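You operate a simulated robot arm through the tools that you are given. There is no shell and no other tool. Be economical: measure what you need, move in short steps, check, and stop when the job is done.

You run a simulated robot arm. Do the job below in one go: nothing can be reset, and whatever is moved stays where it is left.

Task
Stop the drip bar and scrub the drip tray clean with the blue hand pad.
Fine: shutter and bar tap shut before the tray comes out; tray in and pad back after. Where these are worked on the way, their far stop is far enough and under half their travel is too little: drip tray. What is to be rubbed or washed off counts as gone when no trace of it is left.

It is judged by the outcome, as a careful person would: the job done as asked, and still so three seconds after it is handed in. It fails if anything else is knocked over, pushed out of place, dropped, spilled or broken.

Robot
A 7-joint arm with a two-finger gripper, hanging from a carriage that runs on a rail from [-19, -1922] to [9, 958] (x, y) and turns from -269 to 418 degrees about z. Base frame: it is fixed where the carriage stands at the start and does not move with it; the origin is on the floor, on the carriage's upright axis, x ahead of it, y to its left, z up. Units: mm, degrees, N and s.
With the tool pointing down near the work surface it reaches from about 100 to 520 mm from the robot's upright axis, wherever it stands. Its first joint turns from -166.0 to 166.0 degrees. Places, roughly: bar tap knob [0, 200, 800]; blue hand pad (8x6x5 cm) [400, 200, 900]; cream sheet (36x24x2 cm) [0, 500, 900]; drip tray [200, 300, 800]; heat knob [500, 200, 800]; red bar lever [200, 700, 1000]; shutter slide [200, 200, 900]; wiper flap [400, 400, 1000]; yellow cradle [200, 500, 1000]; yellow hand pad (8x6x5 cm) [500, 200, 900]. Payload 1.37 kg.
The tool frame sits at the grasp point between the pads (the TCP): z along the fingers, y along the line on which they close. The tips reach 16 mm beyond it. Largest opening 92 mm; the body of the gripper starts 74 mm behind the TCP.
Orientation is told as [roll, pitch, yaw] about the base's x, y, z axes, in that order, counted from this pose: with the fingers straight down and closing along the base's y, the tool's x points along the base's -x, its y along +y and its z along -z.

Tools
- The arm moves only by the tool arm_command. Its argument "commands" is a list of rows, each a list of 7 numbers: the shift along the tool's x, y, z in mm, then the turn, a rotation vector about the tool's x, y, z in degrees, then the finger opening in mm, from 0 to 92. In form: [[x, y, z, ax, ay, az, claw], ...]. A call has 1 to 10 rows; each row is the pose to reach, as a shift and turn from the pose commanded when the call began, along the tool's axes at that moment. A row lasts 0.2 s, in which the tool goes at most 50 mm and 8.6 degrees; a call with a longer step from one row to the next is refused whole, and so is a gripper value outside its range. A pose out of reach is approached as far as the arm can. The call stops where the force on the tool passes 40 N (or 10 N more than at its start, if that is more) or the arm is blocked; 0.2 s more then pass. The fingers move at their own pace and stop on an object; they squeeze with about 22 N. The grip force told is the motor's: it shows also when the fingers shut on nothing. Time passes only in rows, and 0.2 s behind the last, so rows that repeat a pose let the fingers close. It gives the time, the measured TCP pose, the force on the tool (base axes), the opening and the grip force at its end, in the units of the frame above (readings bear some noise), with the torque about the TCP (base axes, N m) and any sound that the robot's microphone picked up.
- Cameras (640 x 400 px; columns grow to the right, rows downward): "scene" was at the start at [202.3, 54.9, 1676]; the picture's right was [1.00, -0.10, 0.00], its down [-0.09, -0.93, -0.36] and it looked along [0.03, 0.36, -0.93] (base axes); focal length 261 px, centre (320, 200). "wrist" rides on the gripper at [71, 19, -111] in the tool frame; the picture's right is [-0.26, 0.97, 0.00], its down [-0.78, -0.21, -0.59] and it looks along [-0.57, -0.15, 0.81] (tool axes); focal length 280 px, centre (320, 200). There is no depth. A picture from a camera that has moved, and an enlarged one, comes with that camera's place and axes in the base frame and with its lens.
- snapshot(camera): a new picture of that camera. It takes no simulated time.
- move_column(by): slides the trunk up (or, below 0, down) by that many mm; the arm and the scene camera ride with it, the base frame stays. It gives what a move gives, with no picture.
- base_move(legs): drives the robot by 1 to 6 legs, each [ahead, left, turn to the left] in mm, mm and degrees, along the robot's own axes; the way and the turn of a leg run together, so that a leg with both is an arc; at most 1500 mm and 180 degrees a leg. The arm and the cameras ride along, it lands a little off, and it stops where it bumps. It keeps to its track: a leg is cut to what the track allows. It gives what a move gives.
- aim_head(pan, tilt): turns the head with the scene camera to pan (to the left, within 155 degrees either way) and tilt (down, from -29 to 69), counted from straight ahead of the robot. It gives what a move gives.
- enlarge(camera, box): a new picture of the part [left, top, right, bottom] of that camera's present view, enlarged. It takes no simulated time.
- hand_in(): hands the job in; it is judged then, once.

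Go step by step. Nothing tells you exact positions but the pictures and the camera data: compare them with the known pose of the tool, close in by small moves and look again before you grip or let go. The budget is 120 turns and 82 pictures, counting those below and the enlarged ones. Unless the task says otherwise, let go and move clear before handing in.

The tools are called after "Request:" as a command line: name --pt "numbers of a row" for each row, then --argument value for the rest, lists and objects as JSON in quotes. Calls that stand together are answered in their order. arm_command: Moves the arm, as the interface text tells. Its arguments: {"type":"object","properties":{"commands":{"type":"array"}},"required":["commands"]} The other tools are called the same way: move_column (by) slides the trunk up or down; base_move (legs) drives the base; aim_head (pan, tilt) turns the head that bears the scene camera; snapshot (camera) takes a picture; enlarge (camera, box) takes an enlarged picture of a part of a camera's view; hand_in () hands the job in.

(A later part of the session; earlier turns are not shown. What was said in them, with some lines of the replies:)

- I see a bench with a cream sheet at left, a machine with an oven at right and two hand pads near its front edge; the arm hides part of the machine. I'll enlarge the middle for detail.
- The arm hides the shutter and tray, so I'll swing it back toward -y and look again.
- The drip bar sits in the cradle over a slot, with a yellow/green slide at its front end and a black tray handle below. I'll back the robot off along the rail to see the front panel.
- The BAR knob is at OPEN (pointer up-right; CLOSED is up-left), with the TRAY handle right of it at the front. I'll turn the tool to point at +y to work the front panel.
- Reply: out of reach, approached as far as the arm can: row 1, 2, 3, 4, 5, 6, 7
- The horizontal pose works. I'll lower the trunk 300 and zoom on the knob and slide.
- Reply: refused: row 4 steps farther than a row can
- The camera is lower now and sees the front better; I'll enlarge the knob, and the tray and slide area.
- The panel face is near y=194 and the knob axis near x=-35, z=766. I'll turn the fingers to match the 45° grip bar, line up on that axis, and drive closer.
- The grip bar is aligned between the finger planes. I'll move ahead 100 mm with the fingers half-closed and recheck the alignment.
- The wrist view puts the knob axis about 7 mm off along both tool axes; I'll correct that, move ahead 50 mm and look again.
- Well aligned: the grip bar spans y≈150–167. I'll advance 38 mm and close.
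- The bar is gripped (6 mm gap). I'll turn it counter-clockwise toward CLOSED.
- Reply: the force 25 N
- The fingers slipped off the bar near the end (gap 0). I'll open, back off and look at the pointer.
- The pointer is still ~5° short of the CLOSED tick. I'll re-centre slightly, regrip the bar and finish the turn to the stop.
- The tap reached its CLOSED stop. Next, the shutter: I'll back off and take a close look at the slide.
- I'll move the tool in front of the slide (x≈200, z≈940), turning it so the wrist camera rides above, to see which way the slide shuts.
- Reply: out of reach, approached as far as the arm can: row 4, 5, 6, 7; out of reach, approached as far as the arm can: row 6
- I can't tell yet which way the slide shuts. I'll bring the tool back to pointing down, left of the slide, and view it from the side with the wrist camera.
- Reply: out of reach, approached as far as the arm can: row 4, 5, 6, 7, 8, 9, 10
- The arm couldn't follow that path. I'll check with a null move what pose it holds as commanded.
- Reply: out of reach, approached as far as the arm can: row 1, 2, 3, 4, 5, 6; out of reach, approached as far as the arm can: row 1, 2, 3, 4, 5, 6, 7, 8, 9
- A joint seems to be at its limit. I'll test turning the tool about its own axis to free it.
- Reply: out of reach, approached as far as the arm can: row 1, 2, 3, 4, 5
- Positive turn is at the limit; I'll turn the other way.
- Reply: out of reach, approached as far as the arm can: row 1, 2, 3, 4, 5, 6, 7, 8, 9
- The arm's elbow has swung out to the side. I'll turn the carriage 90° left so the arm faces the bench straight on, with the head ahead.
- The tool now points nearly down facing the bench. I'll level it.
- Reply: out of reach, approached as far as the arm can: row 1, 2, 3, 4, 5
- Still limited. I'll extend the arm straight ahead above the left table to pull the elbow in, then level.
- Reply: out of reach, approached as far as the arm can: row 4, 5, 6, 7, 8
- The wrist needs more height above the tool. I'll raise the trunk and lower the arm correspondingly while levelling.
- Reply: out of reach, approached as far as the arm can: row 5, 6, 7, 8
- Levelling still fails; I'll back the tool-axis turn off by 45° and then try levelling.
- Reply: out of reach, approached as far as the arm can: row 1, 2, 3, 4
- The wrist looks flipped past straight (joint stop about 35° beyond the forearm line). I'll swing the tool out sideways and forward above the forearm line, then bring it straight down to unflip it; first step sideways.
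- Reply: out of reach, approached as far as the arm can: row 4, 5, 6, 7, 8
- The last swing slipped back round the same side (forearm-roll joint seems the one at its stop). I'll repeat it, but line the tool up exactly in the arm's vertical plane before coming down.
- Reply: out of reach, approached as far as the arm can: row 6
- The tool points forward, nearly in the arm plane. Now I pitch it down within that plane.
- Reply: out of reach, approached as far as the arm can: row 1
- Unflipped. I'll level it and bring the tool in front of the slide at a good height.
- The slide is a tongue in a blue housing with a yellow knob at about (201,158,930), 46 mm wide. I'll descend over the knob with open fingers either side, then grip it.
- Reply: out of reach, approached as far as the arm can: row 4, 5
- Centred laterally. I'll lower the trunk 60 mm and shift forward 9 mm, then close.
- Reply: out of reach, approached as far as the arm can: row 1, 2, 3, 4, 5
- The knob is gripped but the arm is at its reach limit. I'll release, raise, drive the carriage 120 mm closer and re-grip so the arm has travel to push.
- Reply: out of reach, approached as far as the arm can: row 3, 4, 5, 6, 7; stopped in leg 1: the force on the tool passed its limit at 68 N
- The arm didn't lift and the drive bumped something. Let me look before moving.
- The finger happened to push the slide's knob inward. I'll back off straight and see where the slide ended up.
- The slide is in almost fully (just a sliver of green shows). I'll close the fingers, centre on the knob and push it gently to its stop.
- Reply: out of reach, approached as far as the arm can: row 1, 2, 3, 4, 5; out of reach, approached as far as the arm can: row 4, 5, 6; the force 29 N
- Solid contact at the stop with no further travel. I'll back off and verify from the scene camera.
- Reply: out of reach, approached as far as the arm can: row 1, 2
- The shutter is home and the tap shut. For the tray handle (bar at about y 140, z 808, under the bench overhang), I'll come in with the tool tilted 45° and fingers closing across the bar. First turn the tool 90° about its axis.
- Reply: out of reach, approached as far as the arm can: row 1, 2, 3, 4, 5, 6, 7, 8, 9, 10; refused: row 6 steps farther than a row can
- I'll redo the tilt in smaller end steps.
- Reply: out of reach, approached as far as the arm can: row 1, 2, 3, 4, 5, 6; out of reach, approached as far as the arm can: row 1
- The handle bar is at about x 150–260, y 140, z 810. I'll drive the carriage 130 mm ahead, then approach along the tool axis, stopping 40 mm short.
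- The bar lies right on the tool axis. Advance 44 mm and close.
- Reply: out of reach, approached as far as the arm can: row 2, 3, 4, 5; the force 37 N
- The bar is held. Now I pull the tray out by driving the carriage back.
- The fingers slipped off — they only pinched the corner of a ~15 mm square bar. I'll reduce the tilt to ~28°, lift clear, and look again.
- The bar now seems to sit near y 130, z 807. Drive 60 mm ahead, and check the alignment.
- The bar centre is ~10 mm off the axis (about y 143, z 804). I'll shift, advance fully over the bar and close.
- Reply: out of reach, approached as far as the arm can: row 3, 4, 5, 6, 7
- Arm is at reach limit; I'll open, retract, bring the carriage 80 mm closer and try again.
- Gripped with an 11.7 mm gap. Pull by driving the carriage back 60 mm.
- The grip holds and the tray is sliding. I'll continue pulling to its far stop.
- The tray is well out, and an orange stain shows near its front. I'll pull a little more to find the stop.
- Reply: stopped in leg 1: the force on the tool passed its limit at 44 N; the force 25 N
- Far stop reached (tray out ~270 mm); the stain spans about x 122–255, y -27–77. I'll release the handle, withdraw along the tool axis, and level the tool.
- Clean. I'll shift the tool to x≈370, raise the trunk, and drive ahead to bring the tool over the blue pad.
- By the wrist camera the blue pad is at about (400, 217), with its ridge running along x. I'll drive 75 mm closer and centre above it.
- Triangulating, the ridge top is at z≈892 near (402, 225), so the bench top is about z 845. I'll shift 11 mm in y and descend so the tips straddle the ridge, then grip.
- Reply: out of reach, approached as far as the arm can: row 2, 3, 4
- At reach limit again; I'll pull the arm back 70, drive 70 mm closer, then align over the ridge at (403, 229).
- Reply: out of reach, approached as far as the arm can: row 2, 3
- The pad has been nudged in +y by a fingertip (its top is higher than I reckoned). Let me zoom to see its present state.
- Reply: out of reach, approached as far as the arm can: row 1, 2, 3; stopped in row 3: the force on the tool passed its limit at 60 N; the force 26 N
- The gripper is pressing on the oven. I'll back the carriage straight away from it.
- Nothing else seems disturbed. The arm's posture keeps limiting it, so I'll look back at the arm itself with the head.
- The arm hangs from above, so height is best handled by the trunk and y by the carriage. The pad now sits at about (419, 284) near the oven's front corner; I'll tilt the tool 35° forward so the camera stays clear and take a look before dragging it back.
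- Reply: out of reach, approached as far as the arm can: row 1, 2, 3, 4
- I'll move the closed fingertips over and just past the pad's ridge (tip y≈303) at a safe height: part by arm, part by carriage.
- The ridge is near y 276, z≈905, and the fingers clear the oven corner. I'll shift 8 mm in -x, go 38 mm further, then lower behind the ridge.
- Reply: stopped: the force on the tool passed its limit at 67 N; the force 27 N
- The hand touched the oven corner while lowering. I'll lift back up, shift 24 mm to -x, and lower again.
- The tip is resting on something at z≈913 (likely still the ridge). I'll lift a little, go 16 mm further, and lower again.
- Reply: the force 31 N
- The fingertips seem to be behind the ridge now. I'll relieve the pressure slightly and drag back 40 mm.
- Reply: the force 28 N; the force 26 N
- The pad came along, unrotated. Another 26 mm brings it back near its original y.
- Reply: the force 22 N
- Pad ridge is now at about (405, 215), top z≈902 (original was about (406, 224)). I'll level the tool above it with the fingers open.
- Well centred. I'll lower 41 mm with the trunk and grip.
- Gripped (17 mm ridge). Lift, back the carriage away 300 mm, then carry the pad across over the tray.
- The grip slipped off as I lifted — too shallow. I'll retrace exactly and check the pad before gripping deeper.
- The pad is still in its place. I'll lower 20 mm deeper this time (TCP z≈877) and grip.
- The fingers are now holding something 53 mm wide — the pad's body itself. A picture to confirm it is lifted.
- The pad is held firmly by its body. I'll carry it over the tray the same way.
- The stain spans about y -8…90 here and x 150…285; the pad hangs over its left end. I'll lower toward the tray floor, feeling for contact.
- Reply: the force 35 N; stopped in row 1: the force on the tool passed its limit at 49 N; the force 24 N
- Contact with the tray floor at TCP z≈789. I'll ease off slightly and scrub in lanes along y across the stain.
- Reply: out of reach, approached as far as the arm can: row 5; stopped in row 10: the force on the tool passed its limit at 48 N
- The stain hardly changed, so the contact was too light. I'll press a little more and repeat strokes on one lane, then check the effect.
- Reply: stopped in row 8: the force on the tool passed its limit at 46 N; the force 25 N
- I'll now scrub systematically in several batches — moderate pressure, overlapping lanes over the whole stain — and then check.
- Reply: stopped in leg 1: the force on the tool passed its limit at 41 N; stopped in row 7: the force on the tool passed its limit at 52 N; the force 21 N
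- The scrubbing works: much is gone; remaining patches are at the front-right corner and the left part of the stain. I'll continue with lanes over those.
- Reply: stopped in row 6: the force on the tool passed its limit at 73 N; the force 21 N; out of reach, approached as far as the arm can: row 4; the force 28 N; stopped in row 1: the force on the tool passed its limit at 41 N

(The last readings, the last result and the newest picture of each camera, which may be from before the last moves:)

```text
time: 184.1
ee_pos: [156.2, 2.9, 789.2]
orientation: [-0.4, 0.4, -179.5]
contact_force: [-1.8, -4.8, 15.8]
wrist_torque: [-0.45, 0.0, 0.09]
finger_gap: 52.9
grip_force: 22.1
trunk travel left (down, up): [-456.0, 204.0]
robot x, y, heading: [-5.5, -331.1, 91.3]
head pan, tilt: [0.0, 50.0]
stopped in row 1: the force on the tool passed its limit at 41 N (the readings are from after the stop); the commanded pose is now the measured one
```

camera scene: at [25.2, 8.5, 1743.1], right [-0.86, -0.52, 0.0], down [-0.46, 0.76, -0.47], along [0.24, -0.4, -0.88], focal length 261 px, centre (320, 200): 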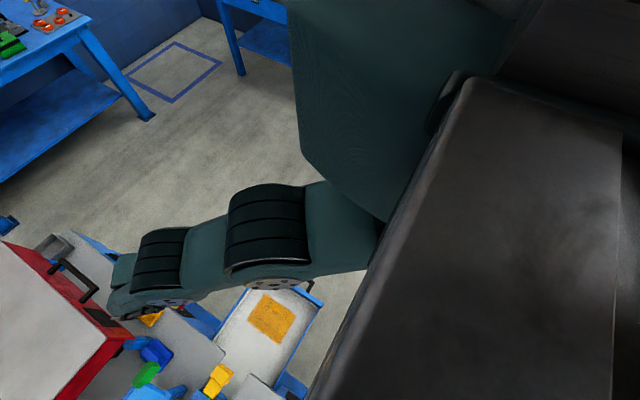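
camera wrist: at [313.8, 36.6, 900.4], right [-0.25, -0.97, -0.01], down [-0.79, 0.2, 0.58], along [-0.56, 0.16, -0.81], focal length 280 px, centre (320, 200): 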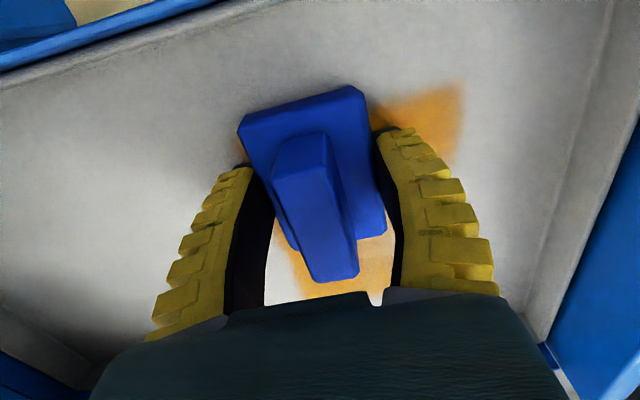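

I'll lift slightly, move the carriage 50 mm forward for reach at the back edge, press again and cover the rear and left lanes, then lift to look.

Request:
arm_command --pt "0 0 -6 0 0 0 0" --pt "0 0 -6 0 0 0 0"

Request:
base_move --legs '[[50, 0, 0]]'

Request:
arm_command --pt "0 0 6 0 0 0 0" --pt "0 -16 6 0 0 0 0" --pt "0 -32 6 0 0 0 0" --pt "-20 -32 6 0 0 0 0" --pt "-20 -10 6 0 0 0 0" --pt "-20 12 6 0 0 0 0" --pt "-20 34 6 0 0 0 0" --pt "0 34 6 0 0 0 0" --pt "0 12 6 0 0 0 0" --pt "0 0 6 0 0 0 0"

Request:
arm_command --pt "15 0 0 0 0 0 0" --pt "30 0 0 0 0 0 0" --pt "30 -32 0 0 0 0 0" --pt "30 -8 0 0 0 0 0" --pt "30 -32 0 0 0 0 0" --pt "50 -32 0 0 0 0 0" --pt "50 -10 0 0 0 0 0" --pt "50 14 0 0 0 0 0" --pt "30 14 0 0 0 0 0" --pt "30 0 0 0 0 0 0"

Request:
arm_command --pt "20 -32 0 0 0 0 0" --pt "40 -32 0 0 0 0 0" --pt "60 -32 0 0 0 0 0" --pt "75 -32 0 0 0 0 0" --pt "75 -10 0 0 0 0 0" --pt "75 15 0 0 0 0 0" --pt "55 15 0 0 0 0 0" --pt "55 -10 0 0 0 0 0" --pt "55 -32 0 0 0 0 0" --pt "55 -10 0 0 0 0 0"

Request:
move_column --by 120

Request:
snapshot --camera "wrist"

```text
time: 184.7
ee_pos: [157.3, 2.1, 794.2]
orientation: [-0.3, 0.3, -179.5]
contact_force: [-0.1, 0.4, -1.7]
wrist_torque: [-0.01, 0.0, 0.0]
finger_gap: 52.7
grip_force: 22.5
trunk travel left (down, up): [-456.0, 204.0]
robot x, y, heading: [-1.7, -334.8, 91.2]
head pan, tilt: [0.0, 50.0]
```

```text
time: 185.7
ee_pos: [156.6, 52.4, 793.9]
orientation: [-0.3, 0.3, -179.5]
contact_force: [0.4, -0.5, 0.4]
wrist_torque: [0.0, 0.02, -0.03]
finger_gap: 52.9
grip_force: 22.3
trunk travel left (down, up): [-456.0, 204.0]
robot x, y, heading: [-3.7, -283.6, 91.2]
head pan, tilt: [0.0, 50.0]
```

```text
time: 187.8
ee_pos: [158.1, 52.1, 790.0]
orientation: [-0.3, 0.4, -179.5]
contact_force: [0.7, -7.4, 21.1]
wrist_torque: [-0.52, 0.13, 0.09]
finger_gap: 53.0
grip_force: 22.5
trunk travel left (down, up): [-456.0, 204.0]
robot x, y, heading: [-3.7, -287.1, 91.2]
head pan, tilt: [0.0, 50.0]
```

```text
time: 189.2
ee_pos: [201.7, 87.2, 789.7]
orientation: [-0.5, 0.4, -179.4]
contact_force: [1.9, 0.2, 6.8]
wrist_torque: [-0.27, -0.04, 0.09]
finger_gap: 52.9
grip_force: 22.0
trunk travel left (down, up): [-456.0, 204.0]
robot x, y, heading: [-1.4, -279.6, 90.9]
head pan, tilt: [0.0, 50.0]
stopped in row 6: the force on the tool passed its limit at 48 N (the readings are from after the stop); the commanded pose is now the measured one
```

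```text
time: 191.4
ee_pos: [255.6, 97.7, 788.7]
orientation: [-0.5, 0.3, -179.5]
contact_force: [0.5, -0.5, 0.4]
wrist_torque: [-0.05, -0.04, 0.06]
finger_gap: 52.8
grip_force: 22.5
out of reach, approached as far as the arm can: row 2, 3, 4, 5, 9
trunk travel left (down, up): [-456.0, 204.0]
robot x, y, heading: [-6.8, -287.5, 91.2]
head pan, tilt: [0.0, 50.0]
```

```text
time: 192.9
ee_pos: [255.2, 97.1, 909.8]
orientation: [-0.2, 0.3, -179.4]
contact_force: [-0.2, 0.6, 0.0]
wrist_torque: [-0.01, -0.02, -0.02]
finger_gap: 52.6
grip_force: 22.2
trunk travel left (down, up): [-576.0, 84.0]
robot x, y, heading: [-5.2, -284.4, 91.1]
head pan, tilt: [0.0, 50.0]
```

```text
4 pictures are left
camera wrist: at [325.6, 76.8, 1020.6], right [-0.25, -0.97, -0.01], down [-0.78, 0.2, 0.59], along [-0.57, 0.15, -0.81], focal length 280 px, centre (320, 200)
```

wrist: 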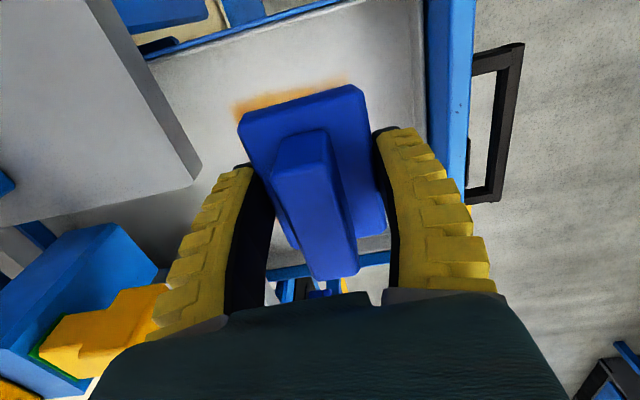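

The tray was pushed partly in by the strokes (it moves along y), and a strip at the stain's right edge is left. I'll scrub that with strokes along x, and drag the tray back out with the pad, then back off to view everything.

Request:
base_move --legs '[[35, 0, 0]]'

Request:
move_column --by -120

Request:
arm_command --pt "12 0 1 0 0 0 0" --pt "25 0 1.5 0 0 0 0" --pt "5 0 1.5 0 0 0 0" --pt "-15 0 1.5 0 0 0 0" --pt "-35 0 1.5 0 0 0 0" --pt "-15 0 1.5 0 0 0 0" --pt "5 0 1.5 0 0 0 0" --pt "25 0 1.5 0 0 0 0" --pt "10 0 1.5 0 0 0 0" --pt "0 0 1.5 0 0 0 0"

Request:
base_move --legs '[[-40, 0, 0]]'

Request:
arm_command --pt "12 0 0 0 0 0 0" --pt "25 0 0 0 0 0 0" --pt "5 0 0 0 0 0 0" --pt "-15 0 0 0 0 0 0" --pt "-35 0 0 0 0 0 0" --pt "-15 0 0 0 0 0 0" --pt "5 0 0 0 0 0 0" --pt "25 0 0 0 0 0 0" --pt "10 0 0 0 0 0 0" --pt "0 0 0 0 0 0 0"

Request:
move_column --by 120

Request:
base_move --legs '[[-280, 0, 0]]'

Request:
enlarge --camera "scene" --box '[300, 220, 460, 340]'

```text
time: 193.8
ee_pos: [254.8, 131.5, 910.0]
orientation: [-0.4, 0.2, -179.5]
contact_force: [0.2, -0.1, -0.4]
wrist_torque: [0.03, 0.02, -0.01]
finger_gap: 52.7
grip_force: 22.0
trunk travel left (down, up): [-576.0, 84.0]
robot x, y, heading: [-1.4, -249.9, 91.1]
head pan, tilt: [0.0, 50.0]
```

```text
time: 195.3
ee_pos: [255.7, 131.8, 788.5]
orientation: [-0.4, 0.3, -179.4]
contact_force: [0.3, 0.0, -0.1]
wrist_torque: [-0.01, 0.03, -0.04]
finger_gap: 52.8
grip_force: 22.2
trunk travel left (down, up): [-456.0, 204.0]
robot x, y, heading: [-3.2, -246.9, 91.1]
head pan, tilt: [0.0, 50.0]
```

```text
time: 197.5
ee_pos: [259.4, 131.6, 788.7]
orientation: [-0.4, 0.4, -179.5]
contact_force: [2.6, -3.1, 12.1]
wrist_torque: [-0.26, 0.39, 0.16]
finger_gap: 53.1
grip_force: 22.2
out of reach, approached as far as the arm can: row 1, 2, 7, 8, 9
trunk travel left (down, up): [-456.0, 204.0]
robot x, y, heading: [-1.1, -248.4, 91.1]
head pan, tilt: [0.0, 50.0]
```

```text
time: 198.4
ee_pos: [257.3, 92.4, 788.5]
orientation: [-0.4, 0.5, -179.5]
contact_force: [-1.0, -2.8, 24.1]
wrist_torque: [-0.5, 0.15, 0.03]
finger_gap: 53.6
grip_force: 22.1
trunk travel left (down, up): [-456.0, 204.0]
robot x, y, heading: [-1.3, -290.2, 91.2]
head pan, tilt: [0.0, 50.0]
```

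```text
time: 200.6
ee_pos: [255.4, 92.7, 789.0]
orientation: [-0.5, 0.4, -179.5]
contact_force: [0.6, -0.1, 7.5]
wrist_torque: [-0.16, 0.15, 0.06]
finger_gap: 53.1
grip_force: 22.1
out of reach, approached as far as the arm can: row 1, 2, 7, 8, 9
trunk travel left (down, up): [-456.0, 204.0]
robot x, y, heading: [-3.0, -291.4, 91.2]
head pan, tilt: [0.0, 50.0]
```

```text
time: 202.1
ee_pos: [256.6, 91.0, 907.7]
orientation: [-0.4, 0.3, -179.6]
contact_force: [0.2, 0.6, -0.2]
wrist_torque: [0.02, 0.02, -0.04]
finger_gap: 52.8
grip_force: 22.6
trunk travel left (down, up): [-576.0, 84.0]
robot x, y, heading: [-4.3, -289.1, 91.1]
head pan, tilt: [0.0, 50.0]
```

```text
time: 204.1
ee_pos: [253.0, -188.1, 907.5]
orientation: [-0.4, 0.4, -179.5]
contact_force: [-0.6, -0.5, -1.6]
wrist_torque: [-0.03, 0.01, -0.01]
finger_gap: 52.9
grip_force: 22.0
trunk travel left (down, up): [-576.0, 84.0]
robot x, y, heading: [-4.5, -565.7, 91.2]
head pan, tilt: [0.0, 50.0]
```

```text
3.33 times, centred on (380, 280) of scene
camera zoom: at [-13.6, -291.8, 1773.7], right [1.0, 0.02, 0.0], down [0.01, -0.77, -0.64], along [-0.01, 0.64, -0.77], focal length 869 px, centre (120, -67)
```

zoom: 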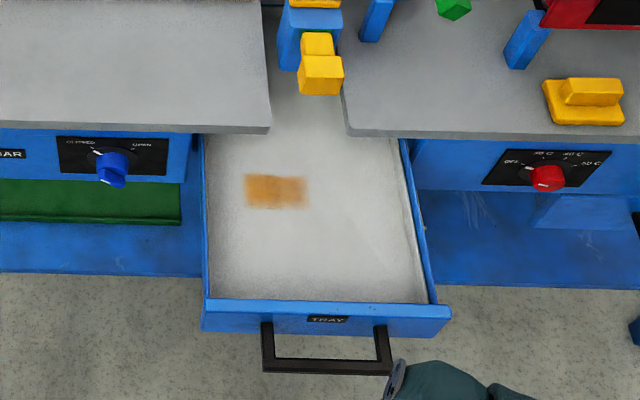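

Only one patch is left (about x 132–207, y 120–162 at the tray's present place). I'll press the pad on a clean spot to drag the tray out again, then scrub that patch with x strokes and look once more.

Request:
arm_command --pt "-28 0 0 0 0 0 0" --pt "-56 0 0 0 0 0 0" --pt "-83 0 0 0 0 0 0" --pt "-83 0 0 0 0 0 0"

Request:
base_move --legs '[[285, 0, 0]]'

Request:
move_column --by -119

Request:
arm_command --pt "0 0 1 0 0 0 0" --pt "0 0 1.5 0 0 0 0"

Request:
base_move --legs '[[-66, 0, 0]]'

Request:
snapshot --camera "wrist"

```text
time: 205.1
ee_pos: [174.5, -178.8, 897.7]
orientation: [-0.4, 0.4, -179.5]
contact_force: [0.0, 0.6, -0.9]
wrist_torque: [-0.04, 0.01, -0.02]
finger_gap: 53.0
grip_force: 22.3
out of reach, approached as far as the arm can: row 2, 3, 4
trunk travel left (down, up): [-576.0, 84.0]
robot x, y, heading: [-8.0, -563.9, 90.8]
head pan, tilt: [0.0, 50.0]
```

```text
time: 207.0
ee_pos: [177.5, 107.5, 897.6]
orientation: [-0.4, 0.3, -179.4]
contact_force: [0.1, 0.2, -0.7]
wrist_torque: [0.01, 0.01, 0.01]
finger_gap: 52.7
grip_force: 22.0
trunk travel left (down, up): [-576.0, 84.0]
robot x, y, heading: [-2.7, -280.1, 91.2]
head pan, tilt: [0.0, 50.0]
```

```text
time: 208.3
ee_pos: [177.8, 111.4, 789.8]
orientation: [-0.4, 0.4, -179.3]
contact_force: [-0.5, 1.3, 4.4]
wrist_torque: [-0.16, 0.04, -0.06]
finger_gap: 53.0
grip_force: 21.9
trunk travel left (down, up): [-465.0, 195.0]
robot x, y, heading: [-0.2, -283.6, 91.1]
head pan, tilt: [0.0, 50.0]
stopped: the force on the tool passed its limit at 51 N (the readings are from after the stop); the commanded pose is now the measured one
```

```text
time: 208.9
ee_pos: [179.2, 112.1, 787.5]
orientation: [-0.4, 0.3, -179.4]
contact_force: [-3.5, -3.2, 24.9]
wrist_torque: [-0.55, 0.28, -0.04]
finger_gap: 53.5
grip_force: 21.8
trunk travel left (down, up): [-465.0, 195.0]
robot x, y, heading: [-6.6, -279.9, 91.1]
head pan, tilt: [0.0, 50.0]
```

```text
time: 209.9
ee_pos: [178.1, 47.9, 788.1]
orientation: [-0.4, 0.3, -179.4]
contact_force: [-0.3, -3.1, 33.0]
wrist_torque: [-0.41, 0.16, 0.13]
finger_gap: 54.3
grip_force: 22.1
trunk travel left (down, up): [-465.0, 195.0]
robot x, y, heading: [-1.4, -349.6, 91.2]
head pan, tilt: [0.0, 50.0]
```

```text
2 pictures are left
camera wrist: at [248.7, 27.4, 899.9], right [-0.25, -0.97, -0.01], down [-0.79, 0.2, 0.59], along [-0.57, 0.15, -0.81], focal length 280 px, centre (320, 200)
```

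wrist: 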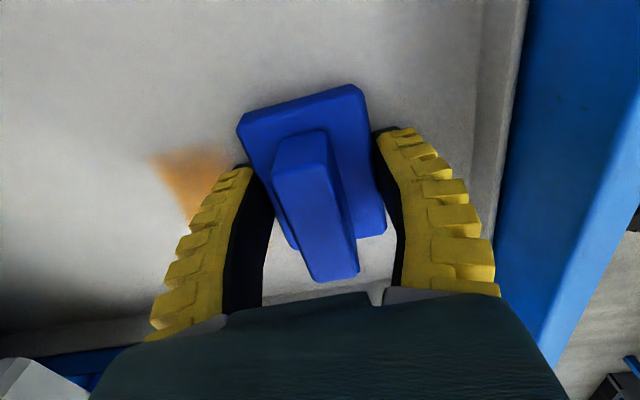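

The tray came out about 55 mm; the patch lies at about y 92–137, x 140–203. I'll lift, move over it, and scrub it thoroughly with x strokes.

Request:
arm_command --pt "0 0 -7 0 0 0 0" --pt "0 0 -7 0 0 0 0"

Request:
base_move --legs '[[66, 0, 0]]'

Request:
arm_command --pt "0 0 6.5 0 0 0 0" --pt "18 0 6.5 0 0 0 0" --pt "0 0 6.5 0 0 0 0" --pt "-20 0 6.5 0 0 0 0" --pt "-40 0 6.5 0 0 0 0" --pt "-20 0 6.5 0 0 0 0" --pt "0 0 6.5 0 0 0 0" --pt "18 0 6.5 0 0 0 0" --pt "0 0 6.5 0 0 0 0" --pt "-20 0 6.5 0 0 0 0"

Request:
arm_command --pt "0 -14 0 0 0 0 0" --pt "20 -14 0 0 0 0 0" --pt "38 -14 0 0 0 0 0" --pt "20 -14 0 0 0 0 0" --pt "0 -14 0 0 0 0 0" --pt "-20 -14 0 0 0 0 0" --pt "-20 10 0 0 0 0 0" --pt "0 10 0 0 0 0 0" --pt "20 10 0 0 0 0 0" --pt "38 10 0 0 0 0 0"

Request:
arm_command --pt "-20 0 0 0 0 0 0" --pt "-40 0 0 0 0 0 0" --pt "-56 0 0 0 0 0 0" --pt "-40 -12 0 0 0 0 0" --pt "-20 -12 0 0 0 0 0" --pt "0 -12 0 0 0 0 0" --pt "-20 -12 0 0 0 0 0" --pt "-40 -12 0 0 0 0 0" --pt "-20 0 0 0 0 0 0" --pt "0 0 0 0 0 0 0"

Request:
move_column --by 120

Request:
base_move --legs '[[-270, 0, 0]]'

Request:
enlarge --camera "scene" --box '[300, 200, 460, 360]'

```text
time: 210.5
ee_pos: [177.5, 47.4, 792.4]
orientation: [-0.1, 0.3, -179.4]
contact_force: [-0.7, -0.3, 0.4]
wrist_torque: [0.01, 0.01, -0.03]
finger_gap: 52.9
grip_force: 22.0
out of reach, approached as far as the arm can: row 1, 2
trunk travel left (down, up): [-465.0, 195.0]
robot x, y, heading: [-2.8, -347.5, 91.2]
head pan, tilt: [0.0, 50.0]
```

```text
time: 211.5
ee_pos: [178.2, 113.3, 792.3]
orientation: [-0.3, 0.3, -179.2]
contact_force: [0.0, 0.2, -0.8]
wrist_torque: [-0.01, -0.01, -0.02]
finger_gap: 52.8
grip_force: 21.9
trunk travel left (down, up): [-465.0, 195.0]
robot x, y, heading: [-2.2, -281.1, 91.0]
head pan, tilt: [0.0, 50.0]
```

```text
time: 212.6
ee_pos: [159.5, 121.9, 788.2]
orientation: [-0.8, 0.8, -179.4]
contact_force: [3.4, -1.8, 21.2]
wrist_torque: [-0.74, 0.27, 0.23]
finger_gap: 53.5
grip_force: 21.7
out of reach, approached as far as the arm can: row 5
trunk travel left (down, up): [-465.0, 195.0]
robot x, y, heading: [-1.5, -281.8, 91.0]
head pan, tilt: [0.0, 50.0]
stopped in row 5: the force on the tool passed its limit at 69 N (the readings are from after the stop); the commanded pose is now the measured one
```

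```text
time: 214.0
ee_pos: [147.7, 138.9, 788.0]
orientation: [-1.1, 0.6, -179.3]
contact_force: [-0.1, 0.3, 11.7]
wrist_torque: [-0.44, 0.29, 0.08]
finger_gap: 53.3
grip_force: 21.8
out of reach, approached as far as the arm can: row 3
trunk travel left (down, up): [-465.0, 195.0]
robot x, y, heading: [-4.2, -280.5, 90.9]
head pan, tilt: [0.0, 50.0]
stopped in row 6: the force on the tool passed its limit at 46 N (the readings are from after the stop); the commanded pose is now the measured one
```

```text
time: 214.8
ee_pos: [103.4, 142.7, 788.3]
orientation: [-1.2, 1.1, -179.3]
contact_force: [17.2, -3.0, 17.5]
wrist_torque: [-0.69, -0.08, -0.03]
finger_gap: 53.4
grip_force: 22.3
out of reach, approached as far as the arm can: row 3
trunk travel left (down, up): [-465.0, 195.0]
robot x, y, heading: [-2.8, -283.3, 91.2]
head pan, tilt: [0.0, 50.0]
stopped in row 4: the force on the tool passed its limit at 54 N (the readings are from after the stop); the commanded pose is now the measured one
```

```text
time: 216.3
ee_pos: [96.0, 139.1, 907.1]
orientation: [-1.1, 0.7, -179.4]
contact_force: [0.4, -0.2, -0.4]
wrist_torque: [0.0, 0.03, -0.01]
finger_gap: 52.8
grip_force: 21.9
trunk travel left (down, up): [-585.0, 75.0]
robot x, y, heading: [-1.2, -281.6, 90.9]
head pan, tilt: [0.0, 50.0]
```

```text
time: 218.2
ee_pos: [94.3, -126.7, 906.5]
orientation: [-1.0, 0.9, -179.3]
contact_force: [-0.1, 0.5, -0.6]
wrist_torque: [0.03, 0.03, -0.02]
finger_gap: 52.8
grip_force: 22.6
trunk travel left (down, up): [-585.0, 75.0]
robot x, y, heading: [-5.4, -549.9, 91.1]
head pan, tilt: [0.0, 50.0]
```

```text
2.50 times, centred on (380, 280) of scene
camera zoom: at [-13.2, -272.0, 1782.9], right [1.0, 0.02, 0.0], down [0.01, -0.77, -0.64], along [-0.01, 0.64, -0.77], focal length 652 px, centre (170, 0)
```

zoom: 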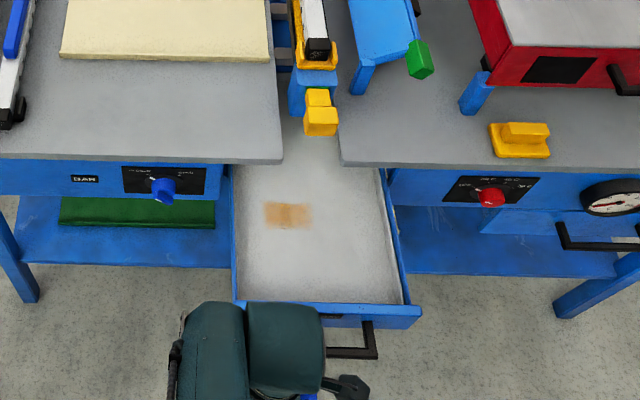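

The last patch has faded but not gone. I'll level the pad, drag the tray to its far stop again (so the patch location is known: about x 131–207, y 60–105), then scrub with x strokes only.

Request:
arm_command --pt "26 8 0 -0.5 0.4 0 0" --pt "52 16 0 -1 0.9 0 0" --pt "78 25 0 -1 0.9 0 0" --pt "78 25 0 -1 0.9 0 0"

Request:
base_move --legs '[[255, 0, 0]]'

Request:
move_column --by -116

Request:
arm_command --pt "0 0 1 0 0 0 0" --pt "0 0 2 0 0 0 0" --pt "0 0 3 0 0 0 0"

Request:
base_move --legs '[[-85, 0, 0]]'

```text
time: 219.2
ee_pos: [173.0, -151.4, 907.5]
orientation: [-0.1, 1.7, -179.3]
contact_force: [0.1, -1.6, -1.2]
wrist_torque: [-0.01, 0.0, 0.02]
finger_gap: 52.3
grip_force: 22.5
trunk travel left (down, up): [-585.0, 75.0]
robot x, y, heading: [-6.1, -549.6, 91.2]
head pan, tilt: [0.0, 50.0]
```

```text
time: 221.0
ee_pos: [175.2, 101.7, 908.3]
orientation: [0.0, 1.7, -179.4]
contact_force: [0.4, 0.1, -1.3]
wrist_torque: [-0.01, 0.0, 0.03]
finger_gap: 52.5
grip_force: 21.9
trunk travel left (down, up): [-585.0, 75.0]
robot x, y, heading: [-5.2, -296.4, 91.0]
head pan, tilt: [0.0, 50.0]
```

```text
time: 222.5
ee_pos: [175.1, 100.3, 791.8]
orientation: [0.0, 1.7, -179.4]
contact_force: [0.6, 0.1, -0.6]
wrist_torque: [-0.01, 0.05, -0.03]
finger_gap: 52.4
grip_force: 21.5
trunk travel left (down, up): [-469.0, 191.0]
robot x, y, heading: [-6.1, -293.5, 90.9]
head pan, tilt: [0.0, 50.0]
```

```text
time: 223.3
ee_pos: [174.7, 103.1, 789.9]
orientation: [-0.1, 1.7, -179.5]
contact_force: [-2.2, -2.2, 13.0]
wrist_torque: [-0.08, 0.26, -0.02]
finger_gap: 54.0
grip_force: 21.6
trunk travel left (down, up): [-469.0, 191.0]
robot x, y, heading: [-3.7, -295.0, 91.2]
head pan, tilt: [0.0, 50.0]
```

```text
time: 224.4
ee_pos: [174.4, 17.1, 788.6]
orientation: [0.0, 1.8, -179.4]
contact_force: [0.5, -2.4, 17.7]
wrist_torque: [-0.08, 0.26, 0.07]
finger_gap: 53.9
grip_force: 22.3
trunk travel left (down, up): [-469.0, 191.0]
robot x, y, heading: [-1.4, -383.9, 90.8]
head pan, tilt: [0.0, 50.0]
```

The tray should be at its far stop again. I'll straighten the pad, move over the patch and run several x-stroke sets at three y positions, lifting between them.

Request:
arm_command --pt "0 0 -4 0 -1 0 0" --pt "0 0 -7 0 -1.7 0 0" --pt "0 0 -7 0 -1.7 0 0"

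Request:
base_move --legs '[[66, 0, 0]]'

Request:
arm_command --pt "0 0 4 0 0 0 0" --pt "0 0 7 0 0 0 0" --pt "18 0 7 0 0 0 0" --pt "0 0 7 0 0 0 0" --pt "-20 0 7 0 0 0 0" --pt "0 0 7 0 0 0 0" --pt "18 0 7 0 0 0 0" --pt "0 0 7 0 0 0 0" --pt "-20 0 7 0 0 0 0" --pt "0 0 7 0 0 0 0"

Request:
arm_command --pt "18 0 0 0 0 0 0" --pt "0 0 0 0 0 0 0" --pt "-20 0 0 0 0 0 0" --pt "0 0 0 0 0 0 0" --pt "18 0 0 0 0 0 0" --pt "0 0 0 0 0 0 0" --pt "-20 0 0 0 0 0 0" --pt "0 0 0 0 0 0 0" --pt "18 0 0 0 0 0 0" --pt "0 0 0 0 0 0 0"

```text
time: 225.2
ee_pos: [173.0, 17.4, 795.5]
orientation: [0.0, 0.0, -179.3]
contact_force: [-0.3, 0.3, -0.8]
wrist_torque: [0.02, 0.01, 0.01]
finger_gap: 52.9
grip_force: 22.3
trunk travel left (down, up): [-469.0, 191.0]
robot x, y, heading: [-2.7, -378.5, 91.1]
head pan, tilt: [0.0, 50.0]
```

```text
time: 226.2
ee_pos: [174.3, 82.1, 795.3]
orientation: [0.0, 0.0, -179.4]
contact_force: [-0.1, 0.1, -1.0]
wrist_torque: [0.04, 0.03, 0.01]
finger_gap: 52.8
grip_force: 22.3
trunk travel left (down, up): [-469.0, 191.0]
robot x, y, heading: [-3.0, -313.3, 91.0]
head pan, tilt: [0.0, 50.0]
```

```text
time: 228.4
ee_pos: [173.5, 82.9, 789.1]
orientation: [-0.1, 0.0, -179.4]
contact_force: [-0.7, 0.4, 9.9]
wrist_torque: [-0.01, 0.12, -0.17]
finger_gap: 53.0
grip_force: 21.4
trunk travel left (down, up): [-469.0, 191.0]
robot x, y, heading: [-1.0, -318.1, 90.8]
head pan, tilt: [0.0, 50.0]
```

```text
time: 230.6
ee_pos: [174.2, 84.3, 790.1]
orientation: [0.0, 0.0, -179.4]
contact_force: [-0.8, 1.7, 6.1]
wrist_torque: [-0.01, 0.02, 0.0]
finger_gap: 53.1
grip_force: 22.0
trunk travel left (down, up): [-469.0, 191.0]
robot x, y, heading: [-4.6, -313.1, 91.2]
head pan, tilt: [0.0, 50.0]
```

Clean strokes at about 10 N. Now the same at y≈65, 102 and 120 for margin.

Request:
arm_command --pt "0 0 -4 0 0 0 0" --pt "0 0 -7 0 0 0 0"

Request:
base_move --legs '[[-18, 0, 0]]'

Request:
arm_command --pt "0 0 4 0 0 0 0" --pt "0 0 7.5 0 0 0 0" --pt "18 0 7.5 0 0 0 0" --pt "0 0 7.5 0 0 0 0" --pt "-20 0 7.5 0 0 0 0" --pt "0 0 7.5 0 0 0 0" --pt "18 0 7.5 0 0 0 0" --pt "0 0 7.5 0 0 0 0" --pt "-20 0 7.5 0 0 0 0" --pt "0 0 0 0 0 0 0"

Request:
base_move --legs '[[37, 0, 0]]'

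Request:
arm_command --pt "0 0 4 0 0 0 0" --pt "0 0 7.5 0 0 0 0" --pt "18 0 7.5 0 0 0 0" --pt "0 0 7.5 0 0 0 0" --pt "-20 0 7.5 0 0 0 0" --pt "0 0 7.5 0 0 0 0" --pt "18 0 7.5 0 0 0 0" --pt "0 0 7.5 0 0 0 0" --pt "-20 0 7.5 0 0 0 0" --pt "0 0 7.5 0 0 0 0"

Request:
arm_command --pt "18 0 0 0 0 0 0" --pt "0 0 0 0 0 0 0" --pt "-20 0 0 0 0 0 0" --pt "0 0 0 0 0 0 0" --pt "18 0 0 0 0 0 0" --pt "0 0 0 0 0 0 0" --pt "-20 0 0 0 0 0 0" --pt "0 0 0 0 0 0 0" --pt "0 0 -7 0 0 0 0" --pt "0 0 -7 0 0 0 0"

Request:
base_move --legs '[[18, 0, 0]]'

Request:
arm_command --pt "0 0 4 0 0 0 0" --pt "0 0 7.5 0 0 0 0" --pt "18 0 7.5 0 0 0 0" --pt "0 0 7.5 0 0 0 0" --pt "-20 0 7.5 0 0 0 0" --pt "0 0 7.5 0 0 0 0" --pt "18 0 7.5 0 0 0 0" --pt "0 0 7.5 0 0 0 0" --pt "-20 0 7.5 0 0 0 0" --pt "0 0 0 0 0 0 0"

```text
time: 231.2
ee_pos: [173.6, 82.5, 795.0]
orientation: [0.1, 0.0, -179.4]
contact_force: [0.0, -0.3, -0.6]
wrist_torque: [0.01, 0.01, -0.01]
finger_gap: 52.6
grip_force: 22.2
trunk travel left (down, up): [-469.0, 191.0]
robot x, y, heading: [-2.2, -312.9, 91.1]
head pan, tilt: [0.0, 50.0]
```

```text
time: 232.0
ee_pos: [174.6, 66.2, 796.5]
orientation: [0.1, 0.0, -179.3]
contact_force: [0.7, 0.0, -0.5]
wrist_torque: [0.04, -0.01, 0.01]
finger_gap: 52.4
grip_force: 21.7
trunk travel left (down, up): [-469.0, 191.0]
robot x, y, heading: [-1.8, -333.7, 90.8]
head pan, tilt: [0.0, 50.0]
```

```text
time: 234.2
ee_pos: [173.9, 65.2, 794.9]
orientation: [0.2, 0.0, -179.4]
contact_force: [-0.7, 0.3, -0.4]
wrist_torque: [-0.01, -0.04, 0.01]
finger_gap: 52.7
grip_force: 22.1
trunk travel left (down, up): [-469.0, 191.0]
robot x, y, heading: [-1.6, -331.3, 90.9]
head pan, tilt: [0.0, 50.0]
```

```text
time: 235.0
ee_pos: [175.2, 103.4, 795.4]
orientation: [0.1, -0.1, -179.4]
contact_force: [-0.2, -0.4, -1.0]
wrist_torque: [0.04, 0.02, 0.01]
finger_gap: 52.6
grip_force: 21.8
trunk travel left (down, up): [-469.0, 191.0]
robot x, y, heading: [-3.7, -296.6, 91.0]
head pan, tilt: [0.0, 50.0]
```

```text
time: 237.2
ee_pos: [175.8, 103.2, 787.9]
orientation: [-0.1, 0.1, -179.4]
contact_force: [-3.5, 0.2, 21.3]
wrist_torque: [-0.07, 0.23, -0.23]
finger_gap: 53.7
grip_force: 22.1
trunk travel left (down, up): [-469.0, 191.0]
robot x, y, heading: [-3.2, -291.4, 91.0]
head pan, tilt: [0.0, 50.0]
```

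```text
time: 239.4
ee_pos: [174.7, 100.5, 793.1]
orientation: [0.2, 0.0, -179.4]
contact_force: [-0.5, 0.8, -0.1]
wrist_torque: [0.01, -0.02, 0.03]
finger_gap: 52.9
grip_force: 21.7
trunk travel left (down, up): [-469.0, 191.0]
robot x, y, heading: [1.7, -296.4, 90.8]
head pan, tilt: [0.0, 50.0]
```

```text
time: 240.2
ee_pos: [176.5, 119.6, 794.9]
orientation: [0.1, 0.1, -179.4]
contact_force: [-1.1, -0.2, -0.4]
wrist_torque: [0.0, 0.04, 0.0]
finger_gap: 52.7
grip_force: 22.2
trunk travel left (down, up): [-469.0, 191.0]
robot x, y, heading: [-1.5, -278.7, 91.0]
head pan, tilt: [0.0, 50.0]
```

```text
time: 242.4
ee_pos: [174.7, 119.6, 793.5]
orientation: [0.4, -0.1, -179.4]
contact_force: [-0.1, 0.9, -0.2]
wrist_torque: [-0.03, -0.04, 0.02]
finger_gap: 52.9
grip_force: 22.3
trunk travel left (down, up): [-469.0, 191.0]
robot x, y, heading: [-3.8, -278.0, 90.8]
head pan, tilt: [0.0, 50.0]
```

Now lift, back off and use the last picture to verify the whole tray.

Request:
move_column --by 120

Request:
base_move --legs '[[-310, 0, 0]]'

Request:
enlarge --camera "scene" --box '[330, 210, 450, 350]'

```text
time: 243.9
ee_pos: [175.2, 121.1, 915.1]
orientation: [0.1, 0.1, -179.4]
contact_force: [-0.4, -0.4, -0.7]
wrist_torque: [-0.05, -0.01, 0.04]
finger_gap: 52.7
grip_force: 22.0
trunk travel left (down, up): [-589.0, 71.0]
robot x, y, heading: [-2.7, -277.0, 91.0]
head pan, tilt: [0.0, 50.0]
```

```text
time: 246.0
ee_pos: [171.2, -189.8, 916.5]
orientation: [0.0, 0.0, -179.3]
contact_force: [0.5, -0.5, -0.4]
wrist_torque: [-0.03, 0.03, 0.02]
finger_gap: 52.8
grip_force: 22.0
trunk travel left (down, up): [-589.0, 71.0]
robot x, y, heading: [-7.0, -590.8, 91.0]
head pan, tilt: [0.0, 50.0]
```

```text
2.86 times, centred on (390, 280) of scene
camera zoom: at [-13.5, -311.8, 1786.9], right [1.0, 0.02, 0.0], down [0.01, -0.77, -0.64], along [-0.01, 0.64, -0.77], focal length 745 px, centre (120, -29)
```

zoom: 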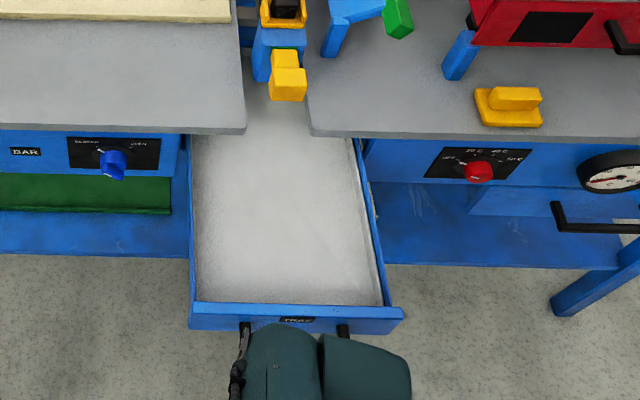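

The tray is spotless. Now the pad goes back: I'll return the arm to its pad posture and drive to the pad's place.

Request:
arm_command --pt "29 18 -6 0 0 0 0" --pt "58 37 -12 0 0 0 0" --pt "88 56 -18 0 0 0 0" --pt "117 75 -24 0 0 0 0" --pt "146 93 -30 0 0 0 0" --pt "176 112 -36 0 0 0 0" --pt "205 131 -42 0 0 0 0" --pt "235 149 -47 0 0 0 0" --pt "235 149 -47 0 0 0 0"

Request:
base_move --legs '[[540, 0, 0]]'

```text
time: 248.0
ee_pos: [408.4, -336.3, 961.6]
orientation: [0.1, 0.1, -179.3]
contact_force: [-0.1, -0.2, -0.7]
wrist_torque: [-0.04, 0.02, -0.02]
finger_gap: 52.8
grip_force: 21.8
out of reach, approached as far as the arm can: row 2, 3, 4, 5, 6
trunk travel left (down, up): [-589.0, 71.0]
robot x, y, heading: [-6.3, -590.3, 91.2]
head pan, tilt: [0.0, 50.0]
```

```text
time: 251.1
ee_pos: [415.0, 198.3, 961.4]
orientation: [0.1, 0.0, -179.5]
contact_force: [0.3, 0.0, -1.5]
wrist_torque: [0.0, -0.01, 0.02]
finger_gap: 52.5
grip_force: 22.4
trunk travel left (down, up): [-589.0, 71.0]
robot x, y, heading: [1.5, -52.1, 90.7]
head pan, tilt: [0.0, 50.0]
```

Request:
arm_command --pt "-5 0 0 0 0 0 0" --pt "-9 0 0 0 0 0 0" --pt "-9 0 0 0 0 0 0"

Request:
base_move --legs '[[23, 0, 0]]'

Request:
move_column --by -82

```text
time: 251.9
ee_pos: [405.9, 197.3, 960.8]
orientation: [0.0, 0.0, -179.5]
contact_force: [0.4, -0.7, -0.9]
wrist_torque: [0.04, 0.0, 0.02]
finger_gap: 52.5
grip_force: 21.4
trunk travel left (down, up): [-589.0, 71.0]
robot x, y, heading: [1.7, -53.1, 90.8]
head pan, tilt: [0.0, 50.0]
```

```text
time: 252.7
ee_pos: [404.5, 219.4, 960.9]
orientation: [0.1, 0.0, -179.5]
contact_force: [-0.4, -0.7, -1.2]
wrist_torque: [-0.01, 0.02, 0.02]
finger_gap: 52.6
grip_force: 22.4
trunk travel left (down, up): [-589.0, 71.0]
robot x, y, heading: [-2.1, -30.6, 90.7]
head pan, tilt: [0.0, 50.0]
```

```text
time: 253.9
ee_pos: [405.9, 221.3, 880.0]
orientation: [0.1, 0.0, -179.5]
contact_force: [-0.1, -0.6, 0.0]
wrist_torque: [0.01, 0.04, -0.01]
finger_gap: 52.9
grip_force: 22.1
trunk travel left (down, up): [-507.0, 153.0]
robot x, y, heading: [-2.8, -32.3, 91.0]
head pan, tilt: [0.0, 50.0]
```

Request:
arm_command --pt "0 0 1.5 0 0 0 0" --pt "0 0 3 0 0 0 0" --pt "0 0 4.5 0 0 0 0"

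```text
time: 254.7
ee_pos: [405.7, 221.0, 875.9]
orientation: [0.0, 0.1, -179.5]
contact_force: [-5.4, -3.1, 16.0]
wrist_torque: [-0.03, 0.27, 0.09]
finger_gap: 53.7
grip_force: 21.9
trunk travel left (down, up): [-507.0, 153.0]
robot x, y, heading: [-0.7, -30.7, 90.9]
head pan, tilt: [0.0, 50.0]
```

The pad is down on the bench. I'll release, rise straight up, back off and set up to push the tray with closed fingers.

Request:
arm_command --pt "0 0 -1.5 0 0 0 72" --pt "0 0 -1.5 0 0 0 72" --pt "0 0 -1.5 0 0 0 72"

Request:
move_column --by 84

Request:
base_move --legs '[[-560, 0, 0]]'

Request:
arm_command --pt "-26 -18 6 0 0 0 40" --pt "-52 -35 12 0 0 0 0" --pt "-78 -53 18 0 0 0 0" --pt "-104 -70 24 0 0 0 0" --pt "-130 -88 30 0 0 0 0" --pt "-156 -105 36 0 0 0 0" --pt "-182 -123 42 0 0 0 0" --pt "-203 -140 47 0 0 0 0" --pt "-203 -140 47 0 0 0 0"

```text
time: 255.5
ee_pos: [405.4, 219.9, 876.1]
orientation: [0.0, 0.1, -179.5]
contact_force: [0.1, -0.6, -0.5]
wrist_torque: [0.04, -0.02, 0.0]
finger_gap: 73.9
grip_force: 1.2
trunk travel left (down, up): [-507.0, 153.0]
robot x, y, heading: [0.3, -30.9, 90.7]
head pan, tilt: [0.0, 50.0]
```

```text
time: 256.7
ee_pos: [405.1, 220.6, 960.5]
orientation: [0.0, 0.0, -179.5]
contact_force: [-0.6, 0.0, 0.7]
wrist_torque: [-0.03, -0.02, -0.02]
finger_gap: 74.0
grip_force: 0.7
trunk travel left (down, up): [-591.0, 69.0]
robot x, y, heading: [-2.6, -28.9, 90.9]
head pan, tilt: [0.0, 50.0]
```

```text
time: 259.9
ee_pos: [401.1, -344.3, 960.0]
orientation: [0.1, 0.0, -179.7]
contact_force: [0.6, 0.4, 0.7]
wrist_torque: [-0.01, 0.01, 0.0]
finger_gap: 73.8
grip_force: 1.3
trunk travel left (down, up): [-591.0, 69.0]
robot x, y, heading: [-6.5, -592.9, 90.7]
head pan, tilt: [0.0, 50.0]
```

```text
time: 261.9
ee_pos: [196.4, -203.4, 911.9]
orientation: [0.0, 0.1, -179.7]
contact_force: [0.8, -0.7, 0.1]
wrist_torque: [0.0, -0.01, -0.01]
finger_gap: 0.0
grip_force: 21.5
out of reach, approached as far as the arm can: row 2, 3, 4, 5
trunk travel left (down, up): [-591.0, 69.0]
robot x, y, heading: [-7.5, -589.4, 90.8]
head pan, tilt: [0.0, 50.0]
```

In position before the handle. Lower to handle height and push the tray in with the carriage.

Request:
move_column --by -104

Request:
base_move --legs '[[150, 0, 0], [150, 0, 0]]'

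```text
time: 263.3
ee_pos: [196.8, -203.6, 806.7]
orientation: [0.0, 0.1, -179.6]
contact_force: [-0.4, 0.3, 0.2]
wrist_torque: [-0.02, -0.02, -0.02]
finger_gap: 0.0
grip_force: 21.9
trunk travel left (down, up): [-487.0, 173.0]
robot x, y, heading: [-4.8, -588.8, 90.7]
head pan, tilt: [0.0, 50.0]
```

```text
time: 265.6
ee_pos: [199.0, 94.5, 807.9]
orientation: [0.0, 0.1, -179.5]
contact_force: [0.0, -0.5, -0.5]
wrist_torque: [0.02, 0.02, 0.03]
finger_gap: 0.2
grip_force: 21.7
trunk travel left (down, up): [-487.0, 173.0]
robot x, y, heading: [-3.8, -292.4, 90.7]
head pan, tilt: [0.0, 50.0]
```

Request:
base_move --legs '[[45, 0, 0]]'

```text
time: 266.6
ee_pos: [200.1, 117.8, 803.1]
orientation: [1.8, -0.5, -179.8]
contact_force: [1.3, -8.5, 8.8]
wrist_torque: [0.19, -0.13, -0.14]
finger_gap: 0.0
grip_force: 21.9
trunk travel left (down, up): [-487.0, 173.0]
robot x, y, heading: [-6.2, -257.6, 90.7]
head pan, tilt: [0.0, 50.0]
stopped in leg 1: the force on the tool passed its limit at 55 N (the readings are from after the stop); the commanded pose is now the measured one
```

It stopped at about the home position. I'll press once more to confirm that it's the end stop, then back away.

Request:
base_move --legs '[[12, 0, 0]]'

Request:
base_move --legs '[[-150, 0, 0]]'

Request:
move_column --by 100

Request:
snapshot --camera "scene"

```text
time: 267.4
ee_pos: [198.2, 117.0, 800.9]
orientation: [2.9, -0.6, -180.0]
contact_force: [1.9, -9.2, 6.4]
wrist_torque: [0.23, -0.02, -0.09]
finger_gap: 0.0
grip_force: 21.8
trunk travel left (down, up): [-487.0, 173.0]
robot x, y, heading: [-5.4, -248.6, 90.5]
head pan, tilt: [0.0, 50.0]
stopped in leg 1: the force on the tool passed its limit at 43 N (the readings are from after the stop); the commanded pose is now the measured one
```

```text
time: 268.8
ee_pos: [195.4, -27.7, 802.6]
orientation: [2.5, -0.6, -179.9]
contact_force: [0.0, -0.4, -0.5]
wrist_torque: [-0.01, 0.02, -0.02]
finger_gap: 0.0
grip_force: 21.8
trunk travel left (down, up): [-487.0, 173.0]
robot x, y, heading: [-6.8, -400.3, 90.7]
head pan, tilt: [0.0, 50.0]
```

```text
time: 270.1
ee_pos: [196.4, -28.2, 902.7]
orientation: [2.6, -0.6, -179.9]
contact_force: [-0.3, 0.0, -0.1]
wrist_torque: [0.01, -0.02, 0.04]
finger_gap: 0.1
grip_force: 21.7
trunk travel left (down, up): [-587.0, 73.0]
robot x, y, heading: [-3.3, -396.2, 90.8]
head pan, tilt: [0.0, 50.0]
```

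```text
refused: no pictures are left
```

The tray stopped at the same point twice, so I take it to be home, and the arm is clear. No pictures were left to check the tray or the pad in their final places. Handing in.

Request:
hand_in

```text
The job is handed in.
```

I handed the job in: tap and shutter shut, tray scrubbed clean and pushed home, blue pad back on the bench. I had no pictures left to check the last two.

- **Tap and shutter:** The tap was turned to its CLOSED stop. The shutter was pushed in to its stop when the carriage bumped its knob, and a second push found no more travel. Nothing marks which way shuts it, so I took "in" as shut.
- **Tray:** It was pulled out to its far stop, and the last picture showed no stain left. Pushed back in, it stopped at the same point twice, so I take it to be home.
- **Blue pad:** I knocked it about 60 mm out of place before gripping it, then dragged it back. I set it down at about (406, 221); its original spot was about (406, 224), give or take 5 mm.
- **Oven:** The gripper pressed on the oven twice while I was reaching for the pad, with up to 67 N on the tool. It did not appear to move in the pictures.
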